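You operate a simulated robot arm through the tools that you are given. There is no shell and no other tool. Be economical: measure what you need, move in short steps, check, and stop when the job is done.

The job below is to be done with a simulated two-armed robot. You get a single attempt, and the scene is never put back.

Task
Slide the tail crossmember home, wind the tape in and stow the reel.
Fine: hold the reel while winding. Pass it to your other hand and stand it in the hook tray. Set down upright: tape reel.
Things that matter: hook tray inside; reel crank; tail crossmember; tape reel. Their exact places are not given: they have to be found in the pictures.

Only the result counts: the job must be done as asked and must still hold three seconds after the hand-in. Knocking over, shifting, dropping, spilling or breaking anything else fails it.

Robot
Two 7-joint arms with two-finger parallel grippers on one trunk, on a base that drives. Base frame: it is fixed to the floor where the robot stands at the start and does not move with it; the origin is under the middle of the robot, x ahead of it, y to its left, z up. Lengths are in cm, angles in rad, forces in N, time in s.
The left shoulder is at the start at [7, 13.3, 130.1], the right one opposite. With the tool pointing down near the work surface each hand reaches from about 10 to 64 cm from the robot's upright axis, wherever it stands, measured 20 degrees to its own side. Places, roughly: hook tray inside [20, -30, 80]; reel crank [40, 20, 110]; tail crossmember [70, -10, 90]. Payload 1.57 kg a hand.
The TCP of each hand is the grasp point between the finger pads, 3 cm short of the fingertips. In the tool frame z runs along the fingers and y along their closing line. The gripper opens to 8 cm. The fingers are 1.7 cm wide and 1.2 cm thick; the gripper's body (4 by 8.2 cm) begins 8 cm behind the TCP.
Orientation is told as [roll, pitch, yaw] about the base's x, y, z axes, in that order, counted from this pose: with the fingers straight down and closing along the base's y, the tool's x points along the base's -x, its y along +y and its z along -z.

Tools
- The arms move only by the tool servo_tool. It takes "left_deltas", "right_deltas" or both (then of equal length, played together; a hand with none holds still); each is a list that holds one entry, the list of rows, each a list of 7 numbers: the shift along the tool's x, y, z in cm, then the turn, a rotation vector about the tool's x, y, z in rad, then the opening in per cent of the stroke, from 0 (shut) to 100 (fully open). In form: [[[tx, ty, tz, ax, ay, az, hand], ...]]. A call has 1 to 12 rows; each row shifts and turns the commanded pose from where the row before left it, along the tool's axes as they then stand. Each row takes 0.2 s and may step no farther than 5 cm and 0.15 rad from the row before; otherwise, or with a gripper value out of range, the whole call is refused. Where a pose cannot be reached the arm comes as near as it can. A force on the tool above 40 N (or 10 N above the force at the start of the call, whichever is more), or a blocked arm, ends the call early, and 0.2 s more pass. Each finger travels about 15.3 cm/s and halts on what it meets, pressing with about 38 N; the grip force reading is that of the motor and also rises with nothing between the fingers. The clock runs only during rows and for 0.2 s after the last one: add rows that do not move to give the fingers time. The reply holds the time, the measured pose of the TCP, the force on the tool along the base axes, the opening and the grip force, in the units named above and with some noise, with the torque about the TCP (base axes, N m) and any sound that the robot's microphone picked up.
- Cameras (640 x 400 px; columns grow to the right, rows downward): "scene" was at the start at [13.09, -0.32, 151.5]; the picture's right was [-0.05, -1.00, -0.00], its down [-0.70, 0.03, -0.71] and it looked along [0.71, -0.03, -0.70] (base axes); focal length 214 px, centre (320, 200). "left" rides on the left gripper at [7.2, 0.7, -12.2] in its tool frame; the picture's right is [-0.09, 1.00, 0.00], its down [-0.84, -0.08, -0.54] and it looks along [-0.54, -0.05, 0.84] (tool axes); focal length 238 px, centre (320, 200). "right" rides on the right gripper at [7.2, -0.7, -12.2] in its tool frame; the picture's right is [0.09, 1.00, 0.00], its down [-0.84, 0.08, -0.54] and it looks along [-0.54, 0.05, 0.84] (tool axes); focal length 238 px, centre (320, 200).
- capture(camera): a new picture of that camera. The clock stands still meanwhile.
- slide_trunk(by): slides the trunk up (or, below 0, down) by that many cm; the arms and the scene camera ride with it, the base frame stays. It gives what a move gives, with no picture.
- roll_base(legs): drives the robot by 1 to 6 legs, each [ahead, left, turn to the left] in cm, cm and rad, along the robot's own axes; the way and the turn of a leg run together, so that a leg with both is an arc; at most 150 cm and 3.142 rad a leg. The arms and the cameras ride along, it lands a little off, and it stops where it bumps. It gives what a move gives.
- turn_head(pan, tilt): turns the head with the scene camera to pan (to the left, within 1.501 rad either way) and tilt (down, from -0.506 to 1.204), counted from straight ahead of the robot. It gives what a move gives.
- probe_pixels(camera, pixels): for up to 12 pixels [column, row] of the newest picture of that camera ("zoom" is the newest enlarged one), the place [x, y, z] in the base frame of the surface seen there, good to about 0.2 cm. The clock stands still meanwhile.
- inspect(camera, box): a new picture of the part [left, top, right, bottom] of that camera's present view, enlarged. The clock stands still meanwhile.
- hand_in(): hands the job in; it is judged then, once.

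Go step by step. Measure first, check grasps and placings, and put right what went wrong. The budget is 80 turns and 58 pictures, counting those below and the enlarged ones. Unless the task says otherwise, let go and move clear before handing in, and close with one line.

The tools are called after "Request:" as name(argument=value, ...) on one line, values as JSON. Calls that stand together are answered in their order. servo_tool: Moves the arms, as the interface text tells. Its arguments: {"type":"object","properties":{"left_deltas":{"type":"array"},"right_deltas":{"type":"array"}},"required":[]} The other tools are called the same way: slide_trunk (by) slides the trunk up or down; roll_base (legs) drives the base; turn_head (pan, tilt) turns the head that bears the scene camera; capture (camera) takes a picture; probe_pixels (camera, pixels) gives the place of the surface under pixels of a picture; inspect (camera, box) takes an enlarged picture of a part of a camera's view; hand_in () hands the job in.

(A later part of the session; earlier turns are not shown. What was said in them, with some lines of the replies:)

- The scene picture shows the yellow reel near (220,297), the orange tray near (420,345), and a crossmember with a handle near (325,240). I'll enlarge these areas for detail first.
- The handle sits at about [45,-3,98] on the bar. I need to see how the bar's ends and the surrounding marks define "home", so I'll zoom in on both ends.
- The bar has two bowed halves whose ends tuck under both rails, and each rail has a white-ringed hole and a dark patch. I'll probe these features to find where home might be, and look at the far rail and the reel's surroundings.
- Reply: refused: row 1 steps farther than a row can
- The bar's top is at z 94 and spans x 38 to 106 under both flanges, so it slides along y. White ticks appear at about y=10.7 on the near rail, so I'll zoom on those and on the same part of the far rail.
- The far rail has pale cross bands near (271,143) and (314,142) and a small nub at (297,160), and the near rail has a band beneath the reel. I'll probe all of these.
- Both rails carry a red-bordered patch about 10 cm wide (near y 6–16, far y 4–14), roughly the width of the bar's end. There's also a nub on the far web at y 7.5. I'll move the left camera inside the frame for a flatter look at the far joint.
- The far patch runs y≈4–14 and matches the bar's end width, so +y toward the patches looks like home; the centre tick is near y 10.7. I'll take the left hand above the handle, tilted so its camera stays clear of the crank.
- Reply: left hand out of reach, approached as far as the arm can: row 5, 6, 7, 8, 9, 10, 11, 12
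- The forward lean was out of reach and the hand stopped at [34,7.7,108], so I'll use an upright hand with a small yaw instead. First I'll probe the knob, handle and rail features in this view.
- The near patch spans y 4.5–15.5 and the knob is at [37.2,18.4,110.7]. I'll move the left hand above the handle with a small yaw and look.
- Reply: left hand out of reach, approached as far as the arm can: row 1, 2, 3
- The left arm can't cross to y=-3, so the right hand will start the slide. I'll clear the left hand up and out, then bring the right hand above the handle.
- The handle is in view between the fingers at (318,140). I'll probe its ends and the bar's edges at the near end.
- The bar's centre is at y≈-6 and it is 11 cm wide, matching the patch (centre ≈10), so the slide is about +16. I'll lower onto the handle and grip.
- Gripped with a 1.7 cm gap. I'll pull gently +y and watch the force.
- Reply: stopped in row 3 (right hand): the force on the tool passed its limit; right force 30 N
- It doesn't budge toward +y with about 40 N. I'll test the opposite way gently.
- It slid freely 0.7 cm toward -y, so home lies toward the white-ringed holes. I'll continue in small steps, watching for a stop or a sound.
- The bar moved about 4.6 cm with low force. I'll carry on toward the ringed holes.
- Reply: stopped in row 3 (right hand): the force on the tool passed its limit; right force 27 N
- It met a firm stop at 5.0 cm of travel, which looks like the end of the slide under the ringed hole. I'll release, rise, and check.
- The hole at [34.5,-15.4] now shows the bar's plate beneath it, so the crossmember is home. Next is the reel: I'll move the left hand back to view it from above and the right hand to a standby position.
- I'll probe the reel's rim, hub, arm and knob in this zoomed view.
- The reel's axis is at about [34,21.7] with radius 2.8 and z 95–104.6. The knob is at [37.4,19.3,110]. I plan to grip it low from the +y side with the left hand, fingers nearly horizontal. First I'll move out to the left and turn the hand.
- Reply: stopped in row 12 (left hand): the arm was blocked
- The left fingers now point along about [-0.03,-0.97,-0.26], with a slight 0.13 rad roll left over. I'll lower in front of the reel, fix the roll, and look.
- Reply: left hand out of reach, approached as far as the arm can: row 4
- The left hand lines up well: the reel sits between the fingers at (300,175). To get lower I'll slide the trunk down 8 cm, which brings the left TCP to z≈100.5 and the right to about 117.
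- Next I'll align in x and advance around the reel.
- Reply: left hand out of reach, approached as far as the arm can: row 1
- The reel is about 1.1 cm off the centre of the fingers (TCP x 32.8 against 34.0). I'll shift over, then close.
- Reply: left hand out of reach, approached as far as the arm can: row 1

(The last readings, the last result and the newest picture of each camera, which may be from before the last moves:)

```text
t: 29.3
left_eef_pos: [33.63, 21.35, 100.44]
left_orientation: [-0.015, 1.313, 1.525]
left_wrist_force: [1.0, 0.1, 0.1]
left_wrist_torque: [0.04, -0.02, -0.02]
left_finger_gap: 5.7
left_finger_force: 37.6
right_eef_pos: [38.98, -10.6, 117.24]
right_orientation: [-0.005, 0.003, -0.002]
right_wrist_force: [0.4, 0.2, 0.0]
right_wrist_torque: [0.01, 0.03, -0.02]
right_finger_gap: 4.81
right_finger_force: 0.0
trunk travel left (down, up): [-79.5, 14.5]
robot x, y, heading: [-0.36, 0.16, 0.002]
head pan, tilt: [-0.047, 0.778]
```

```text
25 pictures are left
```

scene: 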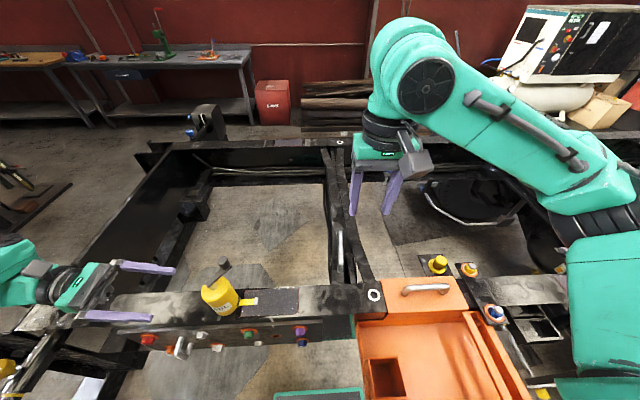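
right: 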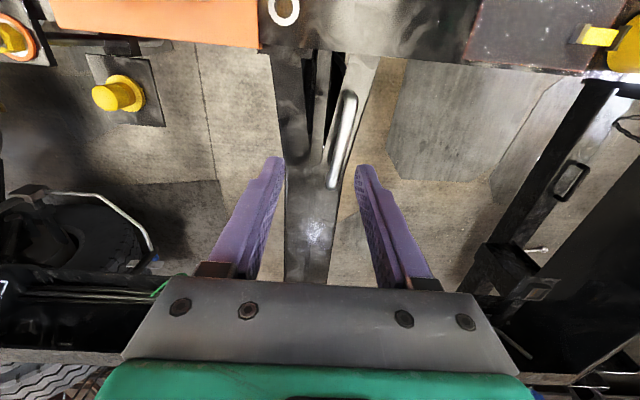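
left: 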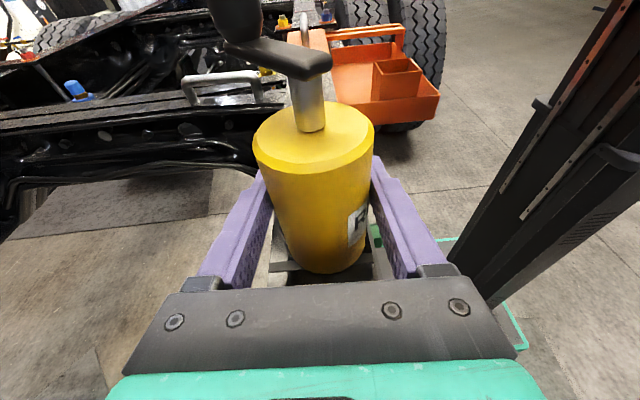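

The reel is gripped with a gap of 5.7 at 37.6 N. I'll lift it with the trunk, then carry it toward the middle where both hands can reach.

Request:
slide_trunk(by=10)

Request:
servo_tool(left_deltas=[[[0.8, 0, 2.9, 0, 0, 0, 0], [0.8, 0, 2.9, 0, 0, 0, 0], [0.8, 0, 2.9, 0, 0, 0, 0], [0.8, 0, 2.9, 0, 0, 0, 0], [0.4, 0, 1.5, 0, 0, 0, 0], [0, 0, 0, 0, 0, 0, 0]]])

Request:
capture(camera="left")

Request:
capture(camera="scene")

```text
t: 30.6
left_eef_pos: [33.77, 21.33, 110.43]
left_orientation: [-0.013, 1.31, 1.524]
left_wrist_force: [0.0, -0.3, -2.2]
left_wrist_torque: [0.0, -0.02, 0.0]
left_finger_gap: 5.67
left_finger_force: 38.3
right_eef_pos: [39.11, -10.63, 127.04]
right_orientation: [-0.005, 0.004, -0.003]
right_wrist_force: [0.5, -0.2, -0.6]
right_wrist_torque: [0.0, 0.0, -0.02]
right_finger_gap: 4.82
right_finger_force: 0.2
trunk travel left (down, up): [-89.5, 4.5]
robot x, y, heading: [-0.1, 0.21, -0.001]
head pan, tilt: [-0.047, 0.778]
```

```text
t: 32.0
left_eef_pos: [32.63, 7.85, 110.9]
left_orientation: [-0.016, 1.31, 1.522]
left_wrist_force: [-0.8, -0.4, -0.5]
left_wrist_torque: [-0.01, 0.01, 0.0]
left_finger_gap: 5.67
left_finger_force: 37.9
left hand out of reach, approached as far as the arm can: row 2
right_eef_pos: [39.12, -10.54, 127.21]
right_orientation: [-0.007, 0.003, -0.003]
right_wrist_force: [-0.8, 0.1, 0.0]
right_wrist_torque: [0.01, 0.01, -0.06]
right_finger_gap: 4.78
right_finger_force: 0.1
trunk travel left (down, up): [-89.5, 4.5]
robot x, y, heading: [-0.14, -0.01, -0.0]
head pan, tilt: [-0.047, 0.778]
```

```text
24 pictures are left
```

left: 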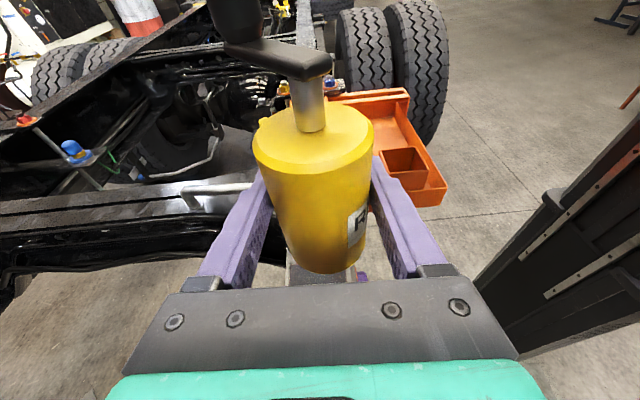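

```text
23 pictures are left
```

scene: 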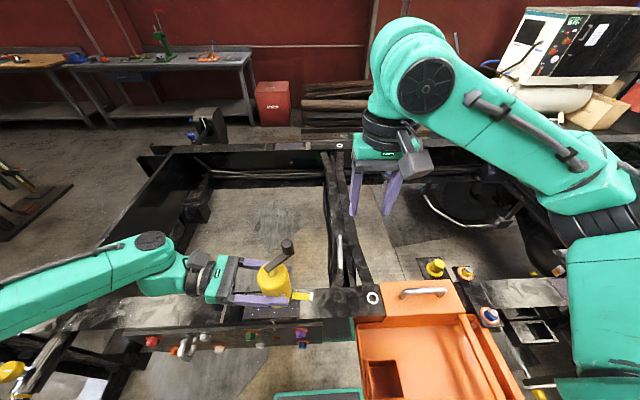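

The reel is held upright, and its tape points toward -y. I'll raise the right hand for clearance and carry the reel further toward the middle.

Request:
servo_tool(right_deltas=[[[0, -2, -3, 0, 0, 0, 60], [0, -2, -3, 0, 0, 0, 60], [0, 0, 0, 0, 0, 0, 60], [0, 0, 0, 0, 0, 0, 60], [0, 0, 0, 0, 0, 0, 60], [0, 0, 0, 0, 0, 0, 60]]], left_deltas=[[[0.7, -0.2, 2.5, 0, 0, 0, 0], [0.7, -0.2, 2.5, 0, 0, 0, 0], [0.7, 0, 2.5, 0, 0, 0, 0], [0.7, 0, 2.5, 0, 0, 0, 0], [0.6, 0, 2.1, 0, 0, 0, 0], [0, 0, 0, 0, 0, 0, 0]]])

Request:
capture(camera="scene")

```text
t: 33.4
left_eef_pos: [32.7, -4.76, 111.09]
left_orientation: [-0.014, 1.311, 1.526]
left_wrist_force: [0.0, -0.8, -1.5]
left_wrist_torque: [0.03, 0.0, 0.0]
left_finger_gap: 5.7
left_finger_force: 38.3
right_eef_pos: [39.08, -14.47, 133.03]
right_orientation: [-0.005, 0.004, -0.003]
right_wrist_force: [0.6, 1.1, 0.3]
right_wrist_torque: [0.0, -0.01, 0.03]
right_finger_gap: 4.8
right_finger_force: 0.1
trunk travel left (down, up): [-89.5, 4.5]
robot x, y, heading: [-0.08, -0.32, -0.001]
head pan, tilt: [-0.047, 0.778]
```

```text
22 pictures are left
```

scene: 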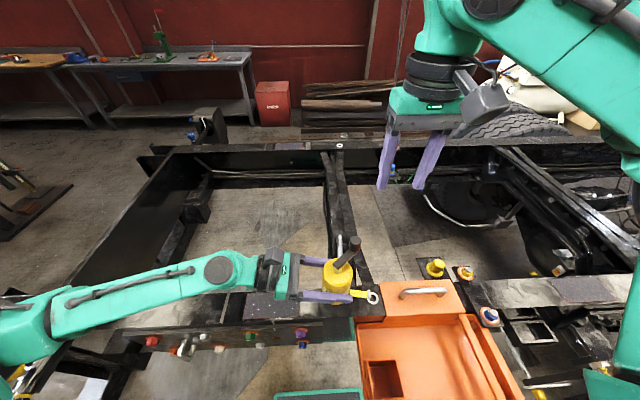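

The reel is now near [33,-4.4]. I'll probe the knob and arm for the crank grasp.

Request:
probe_pixels(camera="scene", pixels=[[354, 241], [357, 249], [340, 268], [350, 258], [336, 280], [355, 294], [363, 295], [345, 293]])

Request:
inspect(camera="scene", box=[300, 225, 400, 310])

```text
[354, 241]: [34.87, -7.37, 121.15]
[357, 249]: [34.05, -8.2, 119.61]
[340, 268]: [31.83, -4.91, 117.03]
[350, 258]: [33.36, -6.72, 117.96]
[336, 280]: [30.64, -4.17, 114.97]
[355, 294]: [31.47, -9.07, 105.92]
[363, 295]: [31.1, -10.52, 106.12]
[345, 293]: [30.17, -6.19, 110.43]
```

```text
4.71 times, centred on (350, 268) of scene
```

zoom: 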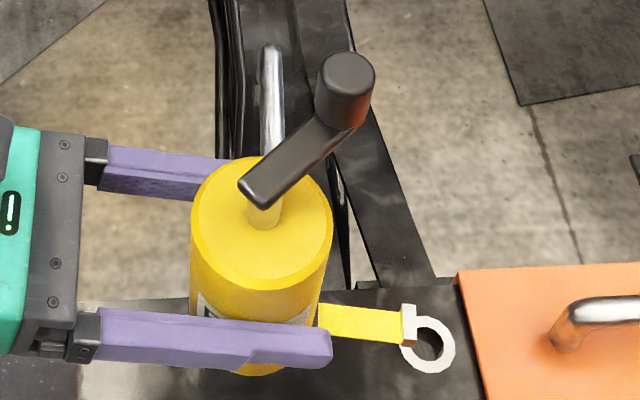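

I'll probe the rim and knob in this zoom for an accurate crank axis and radius.

Request:
probe_pixels(camera="zoom", pixels=[[200, 215], [325, 225], [262, 275], [230, 180], [262, 218], [345, 68], [322, 72], [366, 80], [345, 110], [255, 185], [405, 325], [325, 318]])

```text
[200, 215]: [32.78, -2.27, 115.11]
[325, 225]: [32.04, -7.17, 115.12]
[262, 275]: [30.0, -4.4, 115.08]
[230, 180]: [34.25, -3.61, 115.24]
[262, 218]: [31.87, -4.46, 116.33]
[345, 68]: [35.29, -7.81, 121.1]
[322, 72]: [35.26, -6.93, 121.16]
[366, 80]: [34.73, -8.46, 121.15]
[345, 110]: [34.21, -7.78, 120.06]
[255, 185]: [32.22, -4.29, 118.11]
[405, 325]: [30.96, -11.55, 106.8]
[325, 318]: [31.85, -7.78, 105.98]
```

The crank axis is about [32.5,-4.7] and the knob about [35.2,-7.7], top z 121.15, radius about 4.0. I'll bring the right hand above the knob and check.

Request:
servo_tool(right_deltas=[[[1.3, 2.27, 1.8, 0, 0, 0, 60], [1.3, 2.27, 1.8, 0, 0, 0, 60], [1.3, 2.26, 1.8, 0, 0, 0, 60], [0, 0, 0, 0, 0, 0, 60]]])

Request:
capture(camera="right")

```text
t: 34.4
left_eef_pos: [32.55, -4.6, 111.09]
left_orientation: [-0.016, 1.31, 1.523]
left_wrist_force: [0.0, 0.3, -1.3]
left_wrist_torque: [0.02, 0.01, -0.01]
left_finger_gap: 5.69
left_finger_force: 37.7
right_eef_pos: [35.22, -8.0, 127.7]
right_orientation: [-0.005, 0.002, -0.004]
right_wrist_force: [-0.2, 0.2, -0.4]
right_wrist_torque: [-0.03, 0.02, -0.02]
right_finger_gap: 4.79
right_finger_force: 0.1
trunk travel left (down, up): [-89.5, 4.5]
robot x, y, heading: [-0.02, -0.08, 0.002]
head pan, tilt: [-0.047, 0.778]
```

```text
20 pictures are left
```

right: 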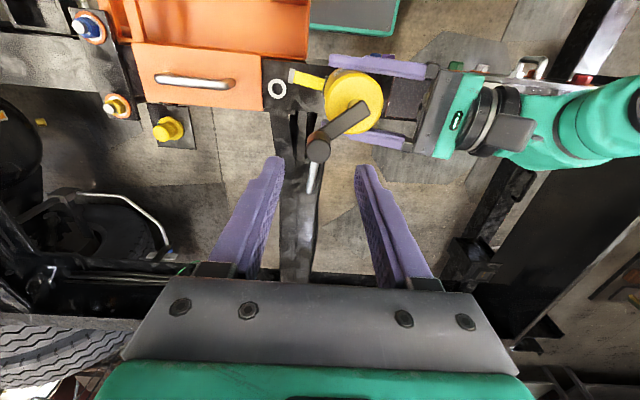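

Request:
probe_pixels(camera="right", pixels=[[318, 149], [309, 149], [327, 149], [318, 141], [365, 108], [349, 75], [330, 98], [376, 98]])

```text
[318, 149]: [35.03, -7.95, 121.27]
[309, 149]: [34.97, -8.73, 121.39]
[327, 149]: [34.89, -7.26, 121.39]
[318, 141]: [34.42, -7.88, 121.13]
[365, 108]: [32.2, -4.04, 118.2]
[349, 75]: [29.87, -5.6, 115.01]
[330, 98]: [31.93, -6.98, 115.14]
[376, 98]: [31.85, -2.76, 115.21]
```

The knob is at [35.1,-7.9,121.3], right under the hand. I'll descend 6.1 cm and close on it.

Request:
servo_tool(right_deltas=[[[0, 0.05, 3.1, 0, 0, 0, 60], [0.05, 0.05, 3.0, 0, 0, 0, 60], [0, 0, 0, 0, 0, 0, 35], [0, 0, 0, 0, 0, 0, 15], [0, 0, 0, 0, 0, 0, 0], [0, 0, 0, 0, 0, 0, 0]]])

```text
t: 35.8
left_eef_pos: [32.54, -4.56, 111.12]
left_orientation: [-0.015, 1.311, 1.523]
left_wrist_force: [-5.8, 7.1, 3.2]
left_wrist_torque: [-1.02, -0.33, 0.07]
left_finger_gap: 5.68
left_finger_force: 38.3
right_eef_pos: [35.07, -7.71, 121.5]
right_orientation: [-0.007, 0.003, -0.003]
right_wrist_force: [5.6, -7.1, -2.2]
right_wrist_torque: [0.11, -0.38, 0.0]
right_finger_gap: 2.02
right_finger_force: 34.0
trunk travel left (down, up): [-89.5, 4.5]
robot x, y, heading: [-0.4, -0.23, 0.0]
head pan, tilt: [-0.047, 0.778]
```

The knob is held with a 2.0 cm gap. I'll try 45° clockwise (seen from above) and check the forces and the tape.

Request:
servo_tool(right_deltas=[[[0.88, -0.62, 0, 0, 0, 0, 0], [1.02, -0.38, 0, 0, 0, 0, 0], [1.07, -0.11, 0, 0, 0, 0, 0], [0, 0, 0, 0, 0, 0, 0]]])

Request:
inspect(camera="scene", box=[300, 225, 400, 310])

```text
t: 36.8
left_eef_pos: [32.71, -4.55, 111.08]
left_orientation: [-0.015, 1.311, 1.525]
left_wrist_force: [3.5, 0.7, 5.1]
left_wrist_torque: [-0.4, 0.45, 0.03]
left_finger_gap: 5.67
left_finger_force: 37.6
right_eef_pos: [32.0, -8.73, 121.51]
right_orientation: [-0.005, 0.007, -0.001]
right_wrist_force: [-2.1, 0.6, -6.5]
right_wrist_torque: [0.09, -0.11, 0.04]
right_finger_gap: 1.94
right_finger_force: 34.0
trunk travel left (down, up): [-89.5, 4.5]
robot x, y, heading: [-0.17, 0.07, 0.004]
head pan, tilt: [-0.047, 0.778]
```

```text
4.71 times, centred on (350, 268) of scene
```

zoom: 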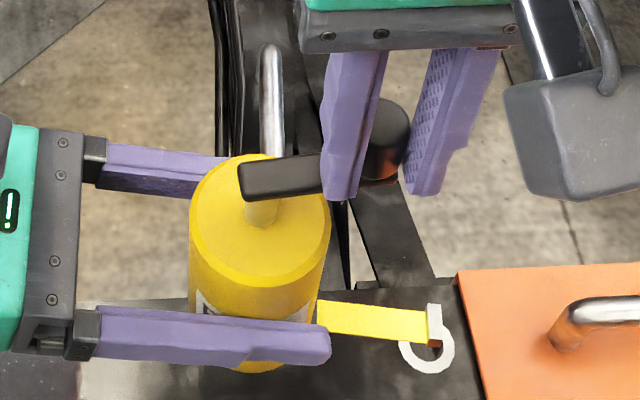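

The clip moved outward, from x 408 to 434 in the zoom, so winding in is counter-clockwise. I'll turn back that way by 108°.

Request:
servo_tool(right_deltas=[[[-1.266, 0.105, 0, 0, 0, 0, 0], [-1.171, 0.49, 0, 0, 0, 0, 0], [-0.963, 0.828, 0, 0, 0, 0, 0], [-0.66, 1.085, 0, 0, 0, 0, 0], [-0.293, 1.237, 0, 0, 0, 0, 0], [0.105, 1.266, 0, 0, 0, 0, 0], [0, 0, 0, 0, 0, 0, 0]]])

Request:
inspect(camera="scene", box=[300, 225, 400, 310])

```text
t: 38.4
left_eef_pos: [32.59, -4.6, 111.13]
left_orientation: [-0.015, 1.312, 1.52]
left_wrist_force: [4.0, 5.2, -1.3]
left_wrist_torque: [-0.57, 0.43, 0.09]
left_finger_gap: 5.74
left_finger_force: 38.0
right_eef_pos: [36.38, -3.9, 121.47]
right_orientation: [-0.006, 0.003, -0.004]
right_wrist_force: [-4.5, -5.0, 0.1]
right_wrist_torque: [-0.01, -0.02, 0.1]
right_finger_gap: 0.0
right_finger_force: 21.1
trunk travel left (down, up): [-89.5, 4.5]
robot x, y, heading: [-0.17, 0.22, -0.005]
head pan, tilt: [-0.047, 0.778]
```

```text
4.71 times, centred on (350, 268) of scene
```

zoom: 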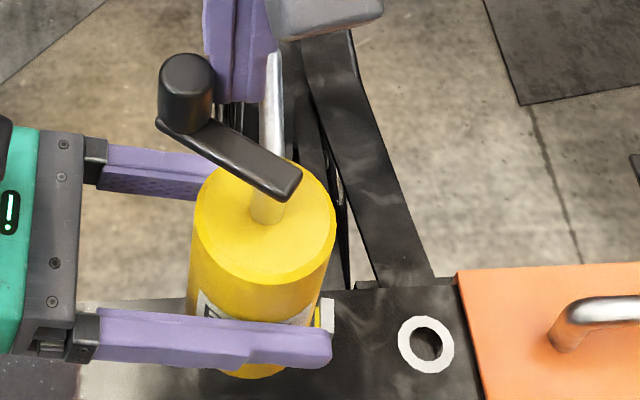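

The knob slipped out of the grip but the crank swung on, and the tape is nearly in: the clip is at (326,315). I'll raise the right hand and look closely.

Request:
servo_tool(right_deltas=[[[0, -1, -3, 0, 0, 0, 0], [0, -1, -3, 0, 0, 0, 60], [0, 0, 0, 0, 0, 0, 60]]])

Request:
inspect(camera="scene", box=[310, 235, 370, 310])

Request:
probe_pixels(camera="zoom", pixels=[[187, 65], [165, 75], [210, 75], [330, 315], [310, 320], [290, 180], [262, 280]])

```text
t: 39.2
left_eef_pos: [32.54, -4.64, 111.15]
left_orientation: [-0.014, 1.31, 1.524]
left_wrist_force: [-0.5, 0.1, -0.9]
left_wrist_torque: [-0.02, 0.0, -0.03]
left_finger_gap: 5.7
left_finger_force: 37.9
right_eef_pos: [36.32, -5.83, 127.69]
right_orientation: [-0.004, 0.004, -0.003]
right_wrist_force: [0.0, -0.5, -0.1]
right_wrist_torque: [0.01, -0.02, 0.01]
right_finger_gap: 4.79
right_finger_force: 0.1
trunk travel left (down, up): [-89.5, 4.5]
robot x, y, heading: [-0.05, 0.09, -0.003]
head pan, tilt: [-0.047, 0.778]
```

```text
5.33 times, centred on (340, 272) of scene
```

zoom: 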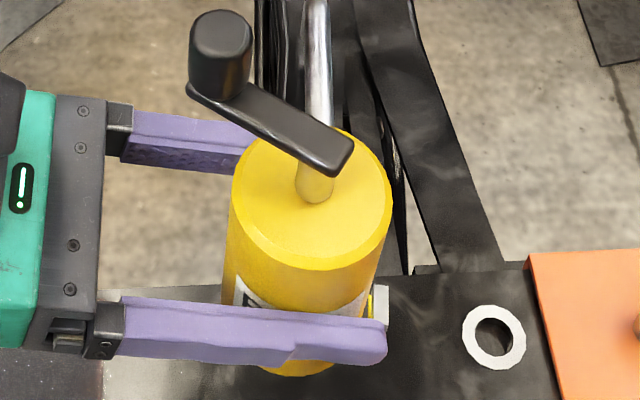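

```text
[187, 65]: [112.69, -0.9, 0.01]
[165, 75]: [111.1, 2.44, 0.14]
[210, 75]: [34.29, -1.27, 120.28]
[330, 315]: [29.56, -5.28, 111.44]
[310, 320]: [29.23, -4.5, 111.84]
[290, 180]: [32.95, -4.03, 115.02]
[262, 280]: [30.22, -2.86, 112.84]
```

Request:
probe_pixels(camera="zoom", pixels=[[220, 25], [195, 30], [248, 30], [220, 80], [335, 160], [380, 305], [370, 307], [313, 195], [312, 262], [240, 190], [388, 190]])

Request:
capture(camera="right")

```text
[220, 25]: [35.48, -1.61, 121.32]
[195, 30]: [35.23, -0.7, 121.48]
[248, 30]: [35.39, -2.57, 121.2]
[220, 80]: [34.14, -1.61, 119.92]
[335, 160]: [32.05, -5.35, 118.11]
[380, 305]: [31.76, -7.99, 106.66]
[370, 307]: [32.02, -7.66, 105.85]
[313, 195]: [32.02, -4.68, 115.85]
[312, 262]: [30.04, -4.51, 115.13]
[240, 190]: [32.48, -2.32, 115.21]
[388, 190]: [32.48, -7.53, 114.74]
```

```text
16 pictures are left
```

right: 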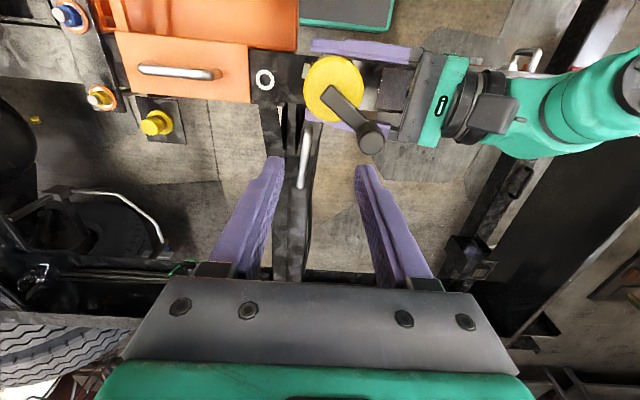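

The knob is now at [35.0,-1.6], about 50°, and a sliver of tape still shows. I'll regrip and turn slowly CCW until it stops.

Request:
servo_tool(right_deltas=[[[1.3, 4.2, 0, 0, 0, 0, 60], [0, 0, 3.1, 0, 0, 0, 60], [0, 0, 3.1, 0, 0, 0, 60], [0, 0, 0, 0, 0, 0, 30], [0, 0, 0, 0, 0, 0, 0], [0, 0, 0, 0, 0, 0, 0]]])

Request:
servo_tool(right_deltas=[[[0.3, 0.21, 0, 0, 0, 0, 0], [0.29, 0.21, 0, 0, 0, 0, 0], [0.34, 0.16, 0, 0, 0, 0, 0], [0.33, 0.15, 0, 0, 0, 0, 0], [0.35, 0.1, 0, 0, 0, 0, 0], [0.35, 0.09, 0, 0, 0, 0, 0], [0, 0, 0, 0, 0, 0, 0]]])

Request:
inspect(camera="scene", box=[310, 235, 370, 310])

```text
t: 40.6
left_eef_pos: [32.53, -4.72, 111.07]
left_orientation: [-0.009, 1.311, 1.531]
left_wrist_force: [0.5, -4.8, -3.8]
left_wrist_torque: [-0.66, 0.55, -0.04]
left_finger_gap: 5.72
left_finger_force: 37.8
right_eef_pos: [35.18, -1.71, 121.36]
right_orientation: [-0.002, 0.003, -0.003]
right_wrist_force: [-1.1, 4.1, 1.0]
right_wrist_torque: [1.05, -0.44, -0.13]
right_finger_gap: 2.09
right_finger_force: 34.2
trunk travel left (down, up): [-89.5, 4.5]
robot x, y, heading: [0.02, 0.13, -0.002]
head pan, tilt: [-0.047, 0.778]
```

```text
t: 42.2
left_eef_pos: [32.56, -4.7, 111.06]
left_orientation: [-0.015, 1.311, 1.523]
left_wrist_force: [-6.2, 5.6, -0.3]
left_wrist_torque: [-1.02, -0.34, 0.05]
left_finger_gap: 5.68
left_finger_force: 38.1
right_eef_pos: [33.15, -0.77, 121.47]
right_orientation: [-0.004, 0.004, -0.002]
right_wrist_force: [6.7, -4.8, -0.7]
right_wrist_torque: [0.6, -0.35, 0.21]
right_finger_gap: 2.02
right_finger_force: 34.1
trunk travel left (down, up): [-89.5, 4.5]
robot x, y, heading: [-0.03, 0.07, -0.001]
head pan, tilt: [-0.047, 0.778]
```

```text
5.33 times, centred on (340, 272) of scene
```

zoom: 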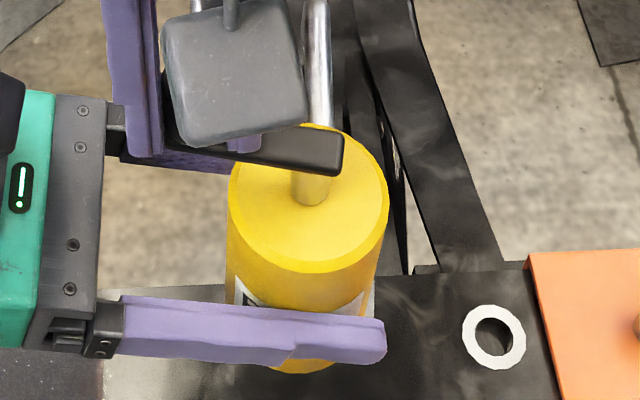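

The yellow tape is no longer visible past the mouth. I'll keep turning gently to find the end stop.

Request:
servo_tool(right_deltas=[[[0.35, 0.05, 0, 0, 0, 0, 0], [0.36, 0.04, 0, 0, 0, 0, 0], [0.35, -0.01, 0, 0, 0, 0, 0], [0.36, -0.03, 0, 0, 0, 0, 0], [0.35, -0.07, 0, 0, 0, 0, 0], [0.35, -0.09, 0, 0, 0, 0, 0], [0, 0, 0, 0, 0, 0, 0]]])

Request:
inspect(camera="scene", box=[310, 235, 370, 310])

```text
t: 43.8
left_eef_pos: [32.8, -4.44, 111.07]
left_orientation: [-0.024, 1.31, 1.521]
left_wrist_force: [1.4, 0.4, -1.0]
left_wrist_torque: [-0.05, 0.13, 0.0]
left_finger_gap: 5.77
left_finger_force: 37.9
right_eef_pos: [30.92, -0.91, 121.3]
right_orientation: [-0.01, 0.006, -0.001]
right_wrist_force: [-0.8, -1.3, 0.0]
right_wrist_torque: [-0.01, 0.01, -0.03]
right_finger_gap: 0.01
right_finger_force: 21.4
trunk travel left (down, up): [-89.5, 4.5]
robot x, y, heading: [0.02, 0.17, 0.001]
head pan, tilt: [-0.047, 0.778]
```

```text
5.33 times, centred on (340, 272) of scene
```

zoom: 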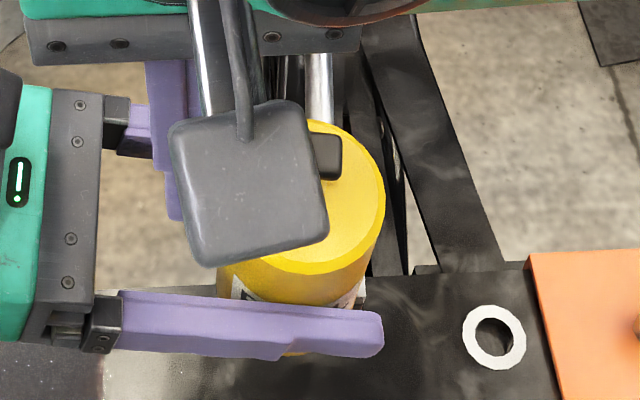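

The fingers slipped off the knob, likely because the crank reached its stop. I'll raise the right hand and check the reel and tape.

Request:
servo_tool(right_deltas=[[[0, 0, -4, 0, 0, 0, 0], [-2, -4, -2, 0, 0, 0, 60], [0, -4, 0, 0, 0, 0, 100], [0, 0, 0, 0, 0, 0, 100]]])

Request:
inspect(camera="scene", box=[310, 235, 370, 310])

Request:
probe_pixels(camera="zoom", pixels=[[313, 262], [240, 190], [388, 190], [313, 195], [376, 300], [370, 310], [335, 155], [160, 55], [250, 130], [235, 100], [180, 90]])

```text
t: 44.8
left_eef_pos: [32.53, -4.54, 110.99]
left_orientation: [-0.016, 1.31, 1.524]
left_wrist_force: [-0.6, -0.3, -2.0]
left_wrist_torque: [-0.01, -0.02, -0.01]
left_finger_gap: 5.76
left_finger_force: 38.4
right_eef_pos: [33.07, -8.59, 127.39]
right_orientation: [-0.005, 0.003, -0.002]
right_wrist_force: [0.0, 0.8, 0.9]
right_wrist_torque: [-0.01, 0.0, 0.03]
right_finger_gap: 7.99
right_finger_force: 0.1
trunk travel left (down, up): [-89.5, 4.5]
robot x, y, heading: [0.4, -0.08, 0.001]
head pan, tilt: [-0.047, 0.778]
```

```text
5.33 times, centred on (340, 272) of scene
```

zoom: 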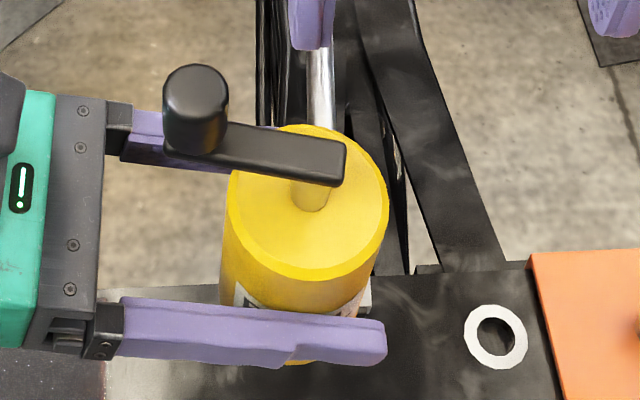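

```text
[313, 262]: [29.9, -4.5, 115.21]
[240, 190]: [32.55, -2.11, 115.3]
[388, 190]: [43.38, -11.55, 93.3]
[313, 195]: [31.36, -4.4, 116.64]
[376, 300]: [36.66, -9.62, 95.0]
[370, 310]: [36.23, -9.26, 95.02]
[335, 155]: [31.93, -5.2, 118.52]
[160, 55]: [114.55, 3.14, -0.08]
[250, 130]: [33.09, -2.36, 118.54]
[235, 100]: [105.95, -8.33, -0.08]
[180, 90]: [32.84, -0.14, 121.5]
```

I'll view the tape mouth from the right side with the right camera.

Request:
servo_tool(right_deltas=[[[2, -4, 1, 0, 0, 0, 100], [2, -4, 2, 0, 0, 0, 100], [2, -2, 3, 0, 0, 0, 100], [0, 0, 0, 0, 0, 0, 100]]])

Request:
inspect(camera="right", box=[280, 20, 520, 170])

```text
t: 45.8
left_eef_pos: [32.56, -4.61, 111.02]
left_orientation: [-0.013, 1.31, 1.524]
left_wrist_force: [-0.8, -0.4, -1.8]
left_wrist_torque: [-0.02, 0.03, 0.0]
left_finger_gap: 5.75
left_finger_force: 38.2
right_eef_pos: [29.38, -15.85, 124.9]
right_orientation: [-0.005, 0.005, -0.003]
right_wrist_force: [-0.1, 0.6, 0.4]
right_wrist_torque: [0.01, 0.0, 0.03]
right_finger_gap: 8.01
right_finger_force: 0.0
right hand out of reach, approached as far as the arm can: row 2, 3
trunk travel left (down, up): [-89.5, 4.5]
robot x, y, heading: [-0.38, -0.13, -0.001]
head pan, tilt: [-0.047, 0.778]
```

```text
2.67 times, centred on (400, 95) of right
```

zoom: 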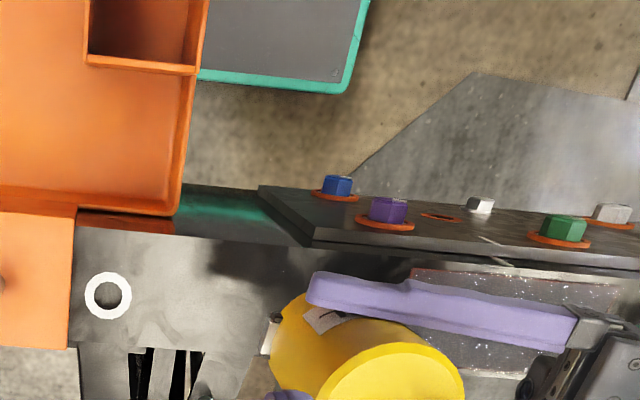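

The clip sits flush at the mouth, (272,330) in the zoom, with no tape out. The crank now points +y, so I'll take the reel from above with the right hand, fingers closing along x above the left fingers. First I'll raise and yaw it +90°.

Request:
servo_tool(right_deltas=[[[0, 0, -4, 0, 0, -0.1428, 100], [0, 0, -2, 0, 0, -0.1428, 100], [0, 0, 0, 0, 0, -0.1428, 100], [0, 0, 0, 0, 0, -0.1428, 100], [0, 0, 0, 0, 0, -0.1428, 100], [0, 0, 0, 0, 0, -0.1428, 100], [0, 0, 0, 0, 0, -0.1428, 100], [0, 0, 0, 0, 0, -0.1428, 100], [0, 0, 0, 0, 0, -0.1428, 100], [0, 0, 0, 0, 0, -0.1428, 100], [0, 0, 0, 0, 0, -0.1428, 100], [0, 0, 0, 0, 0, 0, 100]]])

```text
t: 48.4
left_eef_pos: [32.54, -4.56, 110.99]
left_orientation: [-0.015, 1.312, 1.524]
left_wrist_force: [-0.6, -0.1, -1.2]
left_wrist_torque: [-0.03, 0.02, -0.02]
left_finger_gap: 5.72
left_finger_force: 38.4
right_eef_pos: [29.51, -15.67, 131.07]
right_orientation: [0.003, 0.005, 1.568]
right_wrist_force: [0.7, -0.2, -0.1]
right_wrist_torque: [0.0, -0.02, 0.01]
right_finger_gap: 8.01
right_finger_force: 0.0
trunk travel left (down, up): [-89.5, 4.5]
robot x, y, heading: [0.22, -0.01, -0.002]
head pan, tilt: [-0.047, 0.778]
```

Request:
servo_tool(right_deltas=[[[-3.67, -0.98, 0, 0, 0, 0, 100], [-3.67, -0.98, 0, 0, 0, 0, 100], [-3.66, -0.98, 0, 0, 0, 0, 100], [0, 0, 4, 0, 0, 0, 100], [0, 0, 2, 0, 0, 0, 100], [0, 0, 0, 0, 0, 0, 100]]])

Request:
capture(camera="right")

```text
t: 49.8
left_eef_pos: [32.53, -4.59, 111.11]
left_orientation: [-0.016, 1.312, 1.523]
left_wrist_force: [-0.5, -0.5, -0.9]
left_wrist_torque: [-0.03, -0.01, 0.03]
left_finger_gap: 5.72
left_finger_force: 38.3
right_eef_pos: [32.34, -4.76, 124.92]
right_orientation: [0.004, 0.006, 1.569]
right_wrist_force: [-0.1, 0.5, -0.5]
right_wrist_torque: [0.01, 0.01, 0.01]
right_finger_gap: 8.0
right_finger_force: 0.1
trunk travel left (down, up): [-89.5, 4.5]
robot x, y, heading: [0.04, -0.11, 0.004]
head pan, tilt: [-0.047, 0.778]
```

```text
11 pictures are left
```

right: 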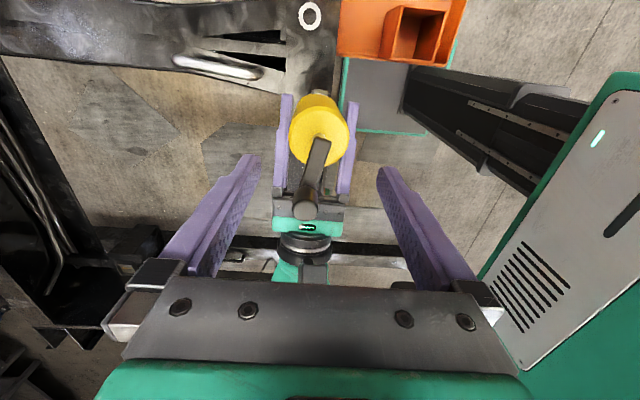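

The reel is centred between the right fingers. I'll descend to TCP z 116.3, with tips above the left fingers, and close.

Request:
servo_tool(right_deltas=[[[0, 0, 3, 0, 0, 0, 100], [0, -0.1, 3, 0, 0, 0, 100], [0, 0, 2.5, 0, 0, 0, 100], [0, 0, 0, 0, 0, 0, 80], [0, 0, 0, 0, 0, 0, 70], [0, 0, 0, 0, 0, 0, 30], [0, 0, 0, 0, 0, 0, 0], [0, 0, 0, 0, 0, 0, 0]]])

Request:
capture(camera="right")

```text
t: 51.6
left_eef_pos: [32.56, -4.61, 111.06]
left_orientation: [-0.016, 1.312, 1.523]
left_wrist_force: [-3.5, -0.5, 2.0]
left_wrist_torque: [-0.07, 0.04, -0.09]
left_finger_gap: 5.74
left_finger_force: 37.7
right_eef_pos: [32.51, -4.97, 116.3]
right_orientation: [0.004, 0.005, 1.567]
right_wrist_force: [1.8, 1.3, -2.4]
right_wrist_torque: [0.08, -0.16, 0.06]
right_finger_gap: 5.7
right_finger_force: 38.1
trunk travel left (down, up): [-89.5, 4.5]
robot x, y, heading: [-0.05, -0.41, -0.0]
head pan, tilt: [-0.047, 0.778]
```

```text
10 pictures are left
```

right: 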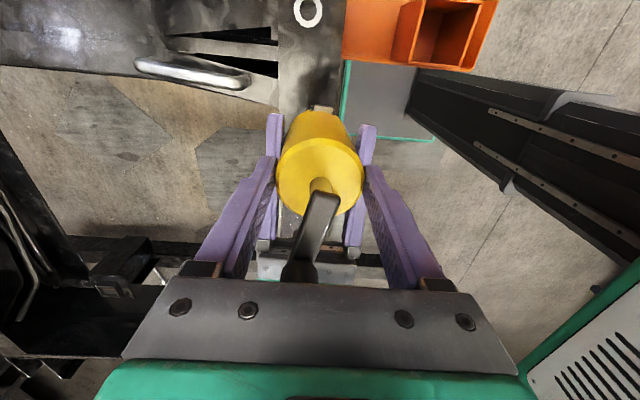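

The right hand holds the reel with a 5.7 gap at 38 N. I'll open the left hand and back it out along its fingers.

Request:
servo_tool(left_deltas=[[[0, 0, 0, 0, 0, 0, 80], [0, 0, 0, 0, 0, 0, 100], [0, 0, -2, 0, 0, 0, 100], [0, 0, -4, 0, 0, 0, 100], [0, 0, -4.5, 0, 0, 0, 100], [0, 0, -4.5, 0, 0, 0, 100], [0, 0, -4.5, 0, 0, 0, 100]]])

Request:
capture(camera="scene")

```text
t: 53.2
left_eef_pos: [33.06, 14.33, 116.16]
left_orientation: [-0.009, 1.313, 1.527]
left_wrist_force: [1.4, -0.7, 1.5]
left_wrist_torque: [0.08, -0.02, -0.01]
left_finger_gap: 7.99
left_finger_force: 0.0
right_eef_pos: [32.46, -4.81, 116.38]
right_orientation: [0.004, 0.005, 1.568]
right_wrist_force: [-0.3, -0.5, 0.5]
right_wrist_torque: [-0.04, 0.0, -0.01]
right_finger_gap: 5.69
right_finger_force: 38.0
trunk travel left (down, up): [-89.5, 4.5]
robot x, y, heading: [0.07, -0.19, 0.002]
head pan, tilt: [-0.047, 0.778]
```

```text
9 pictures are left
```

scene: 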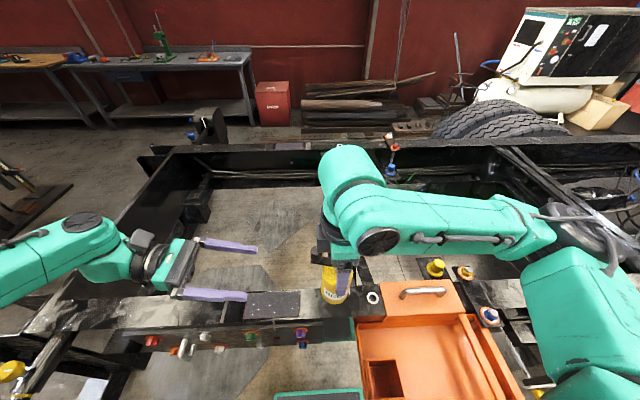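

Handover done. Now I'll measure the tray's interior, walls and pocket.

Request:
probe_pixels(camera="scene", pixels=[[358, 330], [366, 340], [410, 335], [450, 335], [468, 325], [478, 330], [430, 370], [470, 380], [385, 372], [402, 385], [372, 362], [366, 385]])

Request:
inspect(camera="scene", box=[340, 270, 540, 400])

```text
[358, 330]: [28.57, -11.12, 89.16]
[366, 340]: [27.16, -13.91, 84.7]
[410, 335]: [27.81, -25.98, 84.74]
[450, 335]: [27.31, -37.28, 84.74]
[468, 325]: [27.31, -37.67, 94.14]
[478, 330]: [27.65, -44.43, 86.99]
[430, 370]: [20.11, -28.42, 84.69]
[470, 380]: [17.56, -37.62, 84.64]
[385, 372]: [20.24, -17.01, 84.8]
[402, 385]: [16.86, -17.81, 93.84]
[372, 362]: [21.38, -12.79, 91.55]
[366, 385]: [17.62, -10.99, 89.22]
```

```text
3.08 times, centred on (440, 335) of scene
```

zoom: 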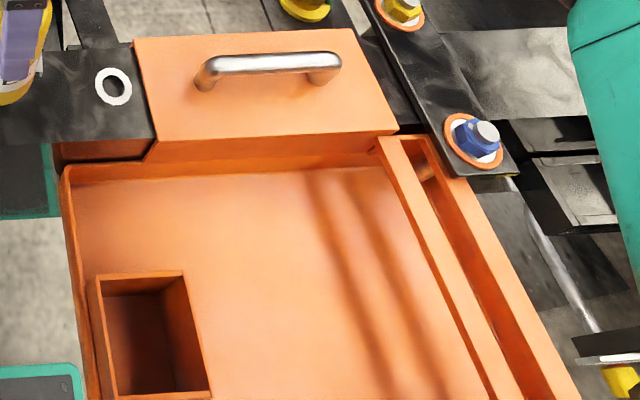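

The tray's main floor is at z 84.7 and runs y -12 to -37.7 and x up to 28, with a pocket near y -12 to -18. I'll carry the reel to about [20,-27] above the open floor.

Request:
servo_tool(right_deltas=[[[1.4, 0.8, 0, 0, 0, 0, 0], [2.8, 1.56, 0, 0, 0, 0, 0], [2.8, 1.56, 0, 0, 0, 0, 0], [2.8, 1.56, 0, 0, 0, 0, 0], [2.8, 1.56, 0, 0, 0, 0, 0], [2.8, 1.56, 0, 0, 0, 0, 0], [2.8, 1.56, 0, 0, 0, 0, 0], [2.6, 1.5, 0, 0, 0, 0, 0], [1.4, 0.8, 0, 0, 0, 0, 0], [0, 0, 0, 0, 0, 0, 0]]])

Request:
capture(camera="scene")

```text
t: 55.4
left_eef_pos: [33.17, 14.21, 116.13]
left_orientation: [-0.014, 1.311, 1.525]
left_wrist_force: [0.0, 0.0, -0.2]
left_wrist_torque: [-0.01, -0.02, -0.02]
left_finger_gap: 8.0
left_finger_force: 0.1
right_eef_pos: [30.9, -7.78, 116.36]
right_orientation: [0.006, 0.006, 1.566]
right_wrist_force: [-0.3, -0.9, 0.2]
right_wrist_torque: [-0.02, 0.02, 0.0]
right_finger_gap: 5.68
right_finger_force: 37.4
right hand out of reach, approached as far as the arm can: row 2, 3, 4, 5, 6, 7, 8, 9
trunk travel left (down, up): [-89.5, 4.5]
robot x, y, heading: [0.01, -0.27, -0.003]
head pan, tilt: [-0.047, 0.778]
```

```text
7 pictures are left
```

scene: 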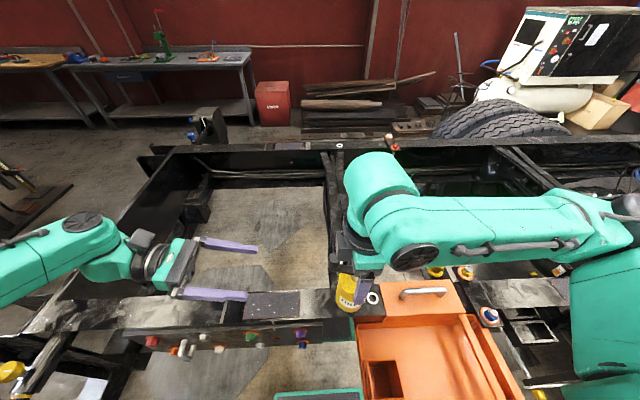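

In this posture the right arm can't fold closer to the body. I'll back the base by 15 cm, with everything held well above the frame, so the tray comes into comfortable reach.

Request:
roll_base(legs=[[-15, 0, 0]])

Request:
servo_tool(right_deltas=[[[1.5, 0, 0, 0, 0, 0, 0], [2.8, -0.6, 0, 0, 0, 0, 0], [2.8, -0.6, 0, 0, 0, 0, 0], [2.8, -0.6, 0, 0, 0, 0, 0], [2.8, -0.6, 0, 0, 0, 0, 0], [2.8, -0.6, 0, 0, 0, 0, 0], [2.2, -0.5, 0, 0, 0, 0, 0], [1.4, -0.5, 0, 0, 0, 0, 0], [0, 0, 0, 0, 0, 0, 0]]])

```text
t: 56.8
left_eef_pos: [18.33, 14.31, 116.02]
left_orientation: [-0.004, 1.31, 1.537]
left_wrist_force: [0.2, 0.0, 0.0]
left_wrist_torque: [-0.04, 0.01, -0.01]
left_finger_gap: 8.03
left_finger_force: 0.0
right_eef_pos: [16.09, -7.79, 116.25]
right_orientation: [0.006, 0.005, 1.57]
right_wrist_force: [0.0, 1.1, -1.6]
right_wrist_torque: [0.0, -0.01, 0.0]
right_finger_gap: 5.67
right_finger_force: 38.0
trunk travel left (down, up): [-89.5, 4.5]
robot x, y, heading: [-14.98, 0.0, -0.001]
head pan, tilt: [-0.047, 0.778]
```

```text
t: 58.8
left_eef_pos: [18.09, 14.29, 116.11]
left_orientation: [-0.015, 1.31, 1.523]
left_wrist_force: [0.1, 0.6, 0.7]
left_wrist_torque: [0.0, 0.0, -0.01]
left_finger_gap: 7.97
left_finger_force: 0.0
right_eef_pos: [16.28, -9.32, 116.49]
right_orientation: [0.004, 0.005, 1.569]
right_wrist_force: [0.7, -0.3, -1.1]
right_wrist_torque: [-0.02, 0.0, 0.0]
right_finger_gap: 5.67
right_finger_force: 38.1
right hand out of reach, approached as far as the arm can: row 1, 2, 3, 4, 5, 6, 7
trunk travel left (down, up): [-89.5, 4.5]
robot x, y, heading: [-15.01, 0.03, 0.002]
head pan, tilt: [-0.047, 0.778]
```

The wrist yaw is what limits sideways travel. I'll turn the hand back to yaw 0, then move over the tray.

Request:
servo_tool(right_deltas=[[[0, 0, 0, 0, 0, 0.1428, 0], [0, 0, 0, 0, 0, 0.1428, 0], [0, 0, 0, 0, 0, 0.1428, 0], [0, 0, 0, 0, 0, 0.1428, 0], [0, 0, 0, 0, 0, 0.1428, 0], [0, 0, 0, 0, 0, 0.1428, 0], [0, 0, 0, 0, 0, 0.1428, 0], [0, 0, 0, 0, 0, 0.1428, 0], [0, 0, 0, 0, 0, 0.1428, 0], [0, 0, 0, 0, 0, 0.1428, 0], [0, 0, 0, 0, 0, 0.1428, 0], [0, 0, 0, 0, 0, 0, 0]]])

Request:
servo_tool(right_deltas=[[[-0.3, -1.5, 0, 0, 0, 0, 0], [-0.7, -2.7, 0, 0, 0, 0, 0], [-0.7, -2.7, 0, 0, 0, 0, 0], [-0.7, -2.7, 0, 0, 0, 0, 0], [-0.7, -2.7, 0, 0, 0, 0, 0], [-0.7, -2.7, 0, 0, 0, 0, 0], [-0.3, -1.5, 0, 0, 0, 0, 0], [0, 0, 0, 0, 0, 0, 0]]])

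Request:
capture(camera="scene")

```text
t: 61.4
left_eef_pos: [18.09, 14.21, 116.13]
left_orientation: [-0.016, 1.312, 1.526]
left_wrist_force: [0.1, 0.6, 0.2]
left_wrist_torque: [-0.02, 0.01, 0.01]
left_finger_gap: 8.01
left_finger_force: 0.0
right_eef_pos: [16.21, -9.21, 116.46]
right_orientation: [-0.007, 0.007, -0.004]
right_wrist_force: [-0.1, -0.5, -1.2]
right_wrist_torque: [0.02, 0.05, -0.02]
right_finger_gap: 5.64
right_finger_force: 38.1
trunk travel left (down, up): [-89.5, 4.5]
robot x, y, heading: [-15.12, 0.13, 0.007]
head pan, tilt: [-0.047, 0.778]
```

```text
t: 63.2
left_eef_pos: [17.99, 14.24, 116.01]
left_orientation: [-0.016, 1.311, 1.524]
left_wrist_force: [0.0, 0.4, -0.1]
left_wrist_torque: [0.0, 0.0, 0.01]
left_finger_gap: 8.02
left_finger_force: 0.2
right_eef_pos: [20.26, -25.76, 116.41]
right_orientation: [-0.004, 0.003, -0.003]
right_wrist_force: [0.4, 1.2, -1.6]
right_wrist_torque: [-0.04, 0.01, 0.0]
right_finger_gap: 5.67
right_finger_force: 38.1
trunk travel left (down, up): [-89.5, 4.5]
robot x, y, heading: [-15.02, -0.15, 0.0]
head pan, tilt: [-0.047, 0.778]
```

```text
6 pictures are left
```

scene: 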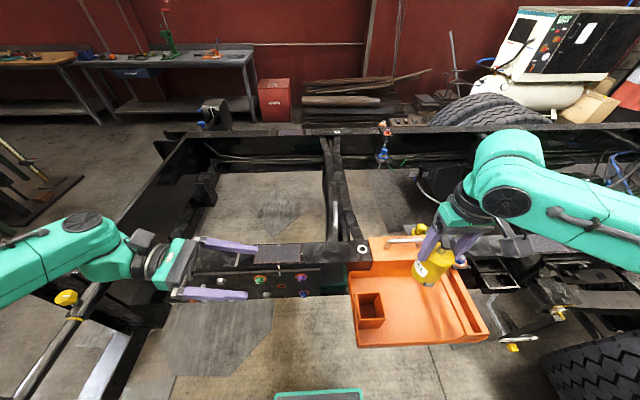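

The reel is over the open tray floor. I'll check how level it is before lowering.

Request:
inspect(camera="scene", box=[380, 215, 500, 305])

Request:
probe_pixels(camera="zoom", pixels=[[250, 320], [220, 330], [280, 330], [240, 250], [200, 200], [300, 260], [180, 300]])

```text
4.44 times, centred on (440, 260) of scene
```

zoom: 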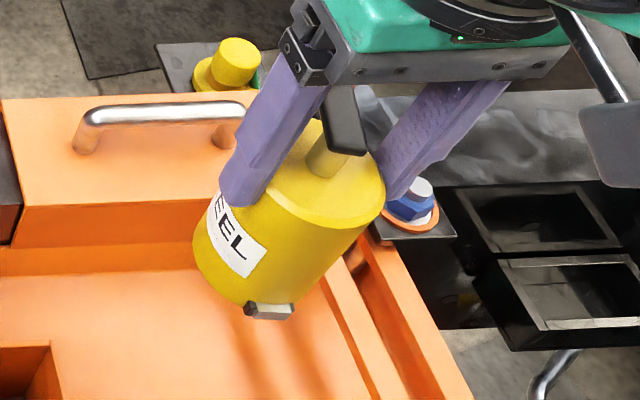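

```text
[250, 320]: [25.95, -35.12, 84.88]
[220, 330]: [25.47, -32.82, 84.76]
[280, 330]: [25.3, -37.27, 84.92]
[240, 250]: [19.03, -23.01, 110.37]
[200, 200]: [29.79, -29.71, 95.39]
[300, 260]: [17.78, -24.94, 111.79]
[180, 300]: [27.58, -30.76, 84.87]
```

The reel's sides run parallel to the fingers, so it's upright. I'll lower 20 cm.

Request:
servo_tool(right_deltas=[[[0, 0, 1.5, 0, 0, 0, 0], [0, 0, 2.5, 0, 0, 0, 0], [0, 0, 2.5, 0, 0, 0, 0], [0, 0, 2.5, 0, 0, 0, 0], [0, 0, 2.5, 0, 0, 0, 0], [0, 0, 2.5, 0, 0, 0, 0], [0, 0, 2.5, 0, 0, 0, 0], [0, 0, 2.0, 0, 0, 0, 0], [0, 0, 1, 0, 0, 0, 0], [0, 0, 0.5, 0, 0, 0, 0], [0, 0, 0, 0, 0, 0, 0]]])

Request:
inspect(camera="scene", box=[350, 230, 490, 335])

```text
t: 65.6
left_eef_pos: [18.1, 14.19, 116.18]
left_orientation: [-0.014, 1.31, 1.526]
left_wrist_force: [-0.2, -0.1, 0.3]
left_wrist_torque: [-0.01, -0.01, 0.01]
left_finger_gap: 8.04
left_finger_force: 0.0
right_eef_pos: [20.16, -25.91, 96.44]
right_orientation: [-0.005, 0.006, -0.002]
right_wrist_force: [-0.3, -1.1, -1.0]
right_wrist_torque: [0.02, 0.0, 0.01]
right_finger_gap: 5.65
right_finger_force: 37.7
trunk travel left (down, up): [-89.5, 4.5]
robot x, y, heading: [-15.16, -0.16, 0.002]
head pan, tilt: [-0.047, 0.778]
```

```text
3.81 times, centred on (420, 282) of scene
```

zoom: 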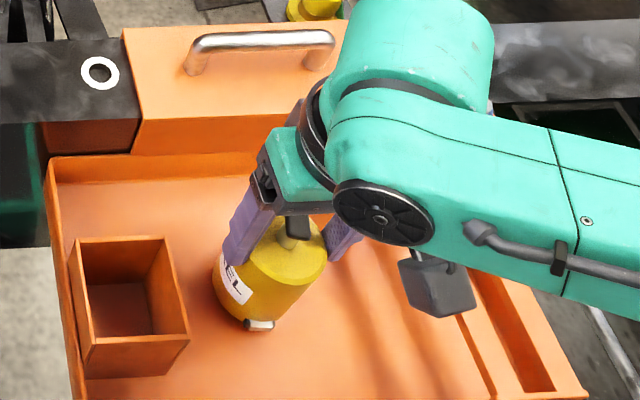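

About 1 cm is left to the floor. I'll lower in small steps until I feel contact.

Request:
servo_tool(right_deltas=[[[0, 0, 0.3, 0, 0, 0, 0], [0, 0, 0.25, 0, 0, 0, 0], [0, 0, 0.2, 0, 0, 0, 0], [0, 0, 0.15, 0, 0, 0, 0], [0, 0, 0.1, 0, 0, 0, 0], [0, 0, 0, 0, 0, 0, 0]]])

```text
t: 67.0
left_eef_pos: [18.01, 14.29, 116.23]
left_orientation: [-0.015, 1.31, 1.524]
left_wrist_force: [-0.4, 0.0, 0.7]
left_wrist_torque: [0.0, 0.03, 0.01]
left_finger_gap: 8.02
left_finger_force: 0.0
right_eef_pos: [20.33, -25.69, 95.46]
right_orientation: [-0.006, 0.003, -0.003]
right_wrist_force: [0.9, -0.5, 1.0]
right_wrist_torque: [0.0, 0.04, 0.01]
right_finger_gap: 5.67
right_finger_force: 38.4
trunk travel left (down, up): [-89.5, 4.5]
robot x, y, heading: [-15.15, -0.17, 0.0]
head pan, tilt: [-0.047, 0.778]
```

Request:
servo_tool(right_deltas=[[[0, 0, 0.1, 0, 0, 0, 0], [0, 0, 0.1, 0, 0, 0, 0], [0, 0, 0, 0, 0, 0, 0]]])

```text
t: 67.8
left_eef_pos: [17.84, 14.33, 116.25]
left_orientation: [-0.022, 1.312, 1.517]
left_wrist_force: [-0.7, 0.9, -0.3]
left_wrist_torque: [0.03, 0.01, 0.01]
left_finger_gap: 7.99
left_finger_force: 0.0
right_eef_pos: [20.16, -25.8, 95.47]
right_orientation: [-0.008, -0.002, -0.001]
right_wrist_force: [1.7, -4.2, 23.9]
right_wrist_torque: [-0.1, 0.3, 0.08]
right_finger_gap: 5.66
right_finger_force: 38.0
trunk travel left (down, up): [-89.5, 4.5]
robot x, y, heading: [-15.05, -0.34, -0.0]
head pan, tilt: [-0.047, 0.778]
```

There's floor contact (24 N). I'll ease the pressure, open gradually, and rise straight up.

Request:
servo_tool(right_deltas=[[[0, 0, -0.15, 0, 0, 0, 0], [0, 0, 0, 0, 0, 0, 72], [0, 0, 0, 0, 0, 0, 85], [0, 0, 0, 0, 0, 0, 95], [0, 0, 0, 0, 0, 0, 95], [0, 0, -2, 0, 0, 0, 95], [0, 0, -4, 0, 0, 0, 95], [0, 0, -4, 0, 0, 0, 95], [0, 0, -4.5, 0, 0, 0, 95], [0, 0, -4.5, 0, 0, 0, 95]]])

Request:
capture(camera="scene")

```text
t: 70.0
left_eef_pos: [18.05, 14.31, 116.18]
left_orientation: [-0.017, 1.311, 1.523]
left_wrist_force: [-0.1, -0.5, -0.1]
left_wrist_torque: [-0.01, -0.01, -0.01]
left_finger_gap: 7.99
left_finger_force: 0.1
right_eef_pos: [20.22, -25.67, 114.44]
right_orientation: [-0.004, 0.004, 0.001]
right_wrist_force: [1.2, -0.2, 0.7]
right_wrist_torque: [-0.01, -0.01, 0.0]
right_finger_gap: 7.62
right_finger_force: 0.0
trunk travel left (down, up): [-89.5, 4.5]
robot x, y, heading: [-15.42, 0.19, 0.001]
head pan, tilt: [-0.047, 0.778]
```

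```text
3 pictures are left
```

scene: 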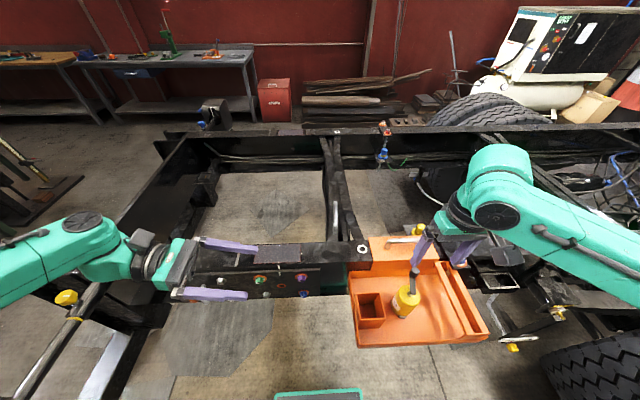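

The reel stands in the tray at (405,302). I'll do a close check of it, the clip, and the crossmember at the ringed hole.

Request:
inspect(camera="scene", box=[330, 225, 450, 325])

Request:
probe_pixels(camera="scene", pixels=[[363, 248], [405, 297], [413, 278], [410, 289], [397, 296], [419, 296], [335, 215]])

```text
4.00 times, centred on (390, 275) of scene
```

zoom: 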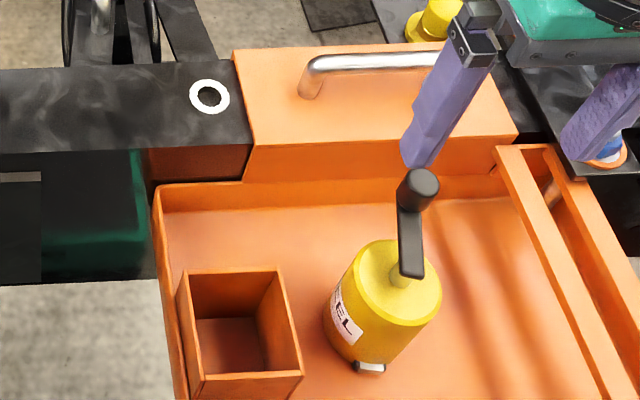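

```text
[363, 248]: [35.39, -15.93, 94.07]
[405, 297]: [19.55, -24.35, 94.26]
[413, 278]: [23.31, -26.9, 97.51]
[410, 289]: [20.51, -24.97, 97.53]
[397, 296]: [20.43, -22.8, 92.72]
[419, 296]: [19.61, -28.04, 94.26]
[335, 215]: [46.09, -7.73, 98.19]
```

The reel stands upright (rim z 94.26 on both sides) with the clip seated, and the crossmember is still against its stop under the hole. Both hands are clear, so I'm handing in.

Request:
hand_in()

```text
The job is handed in.
```

I slid the tail crossmember 5 cm to its stop, wound the tape in while the left hand held the reel, then passed it to the right hand, which stood it upright in the hook tray; the job is handed in, but the verdict wasn't shown.
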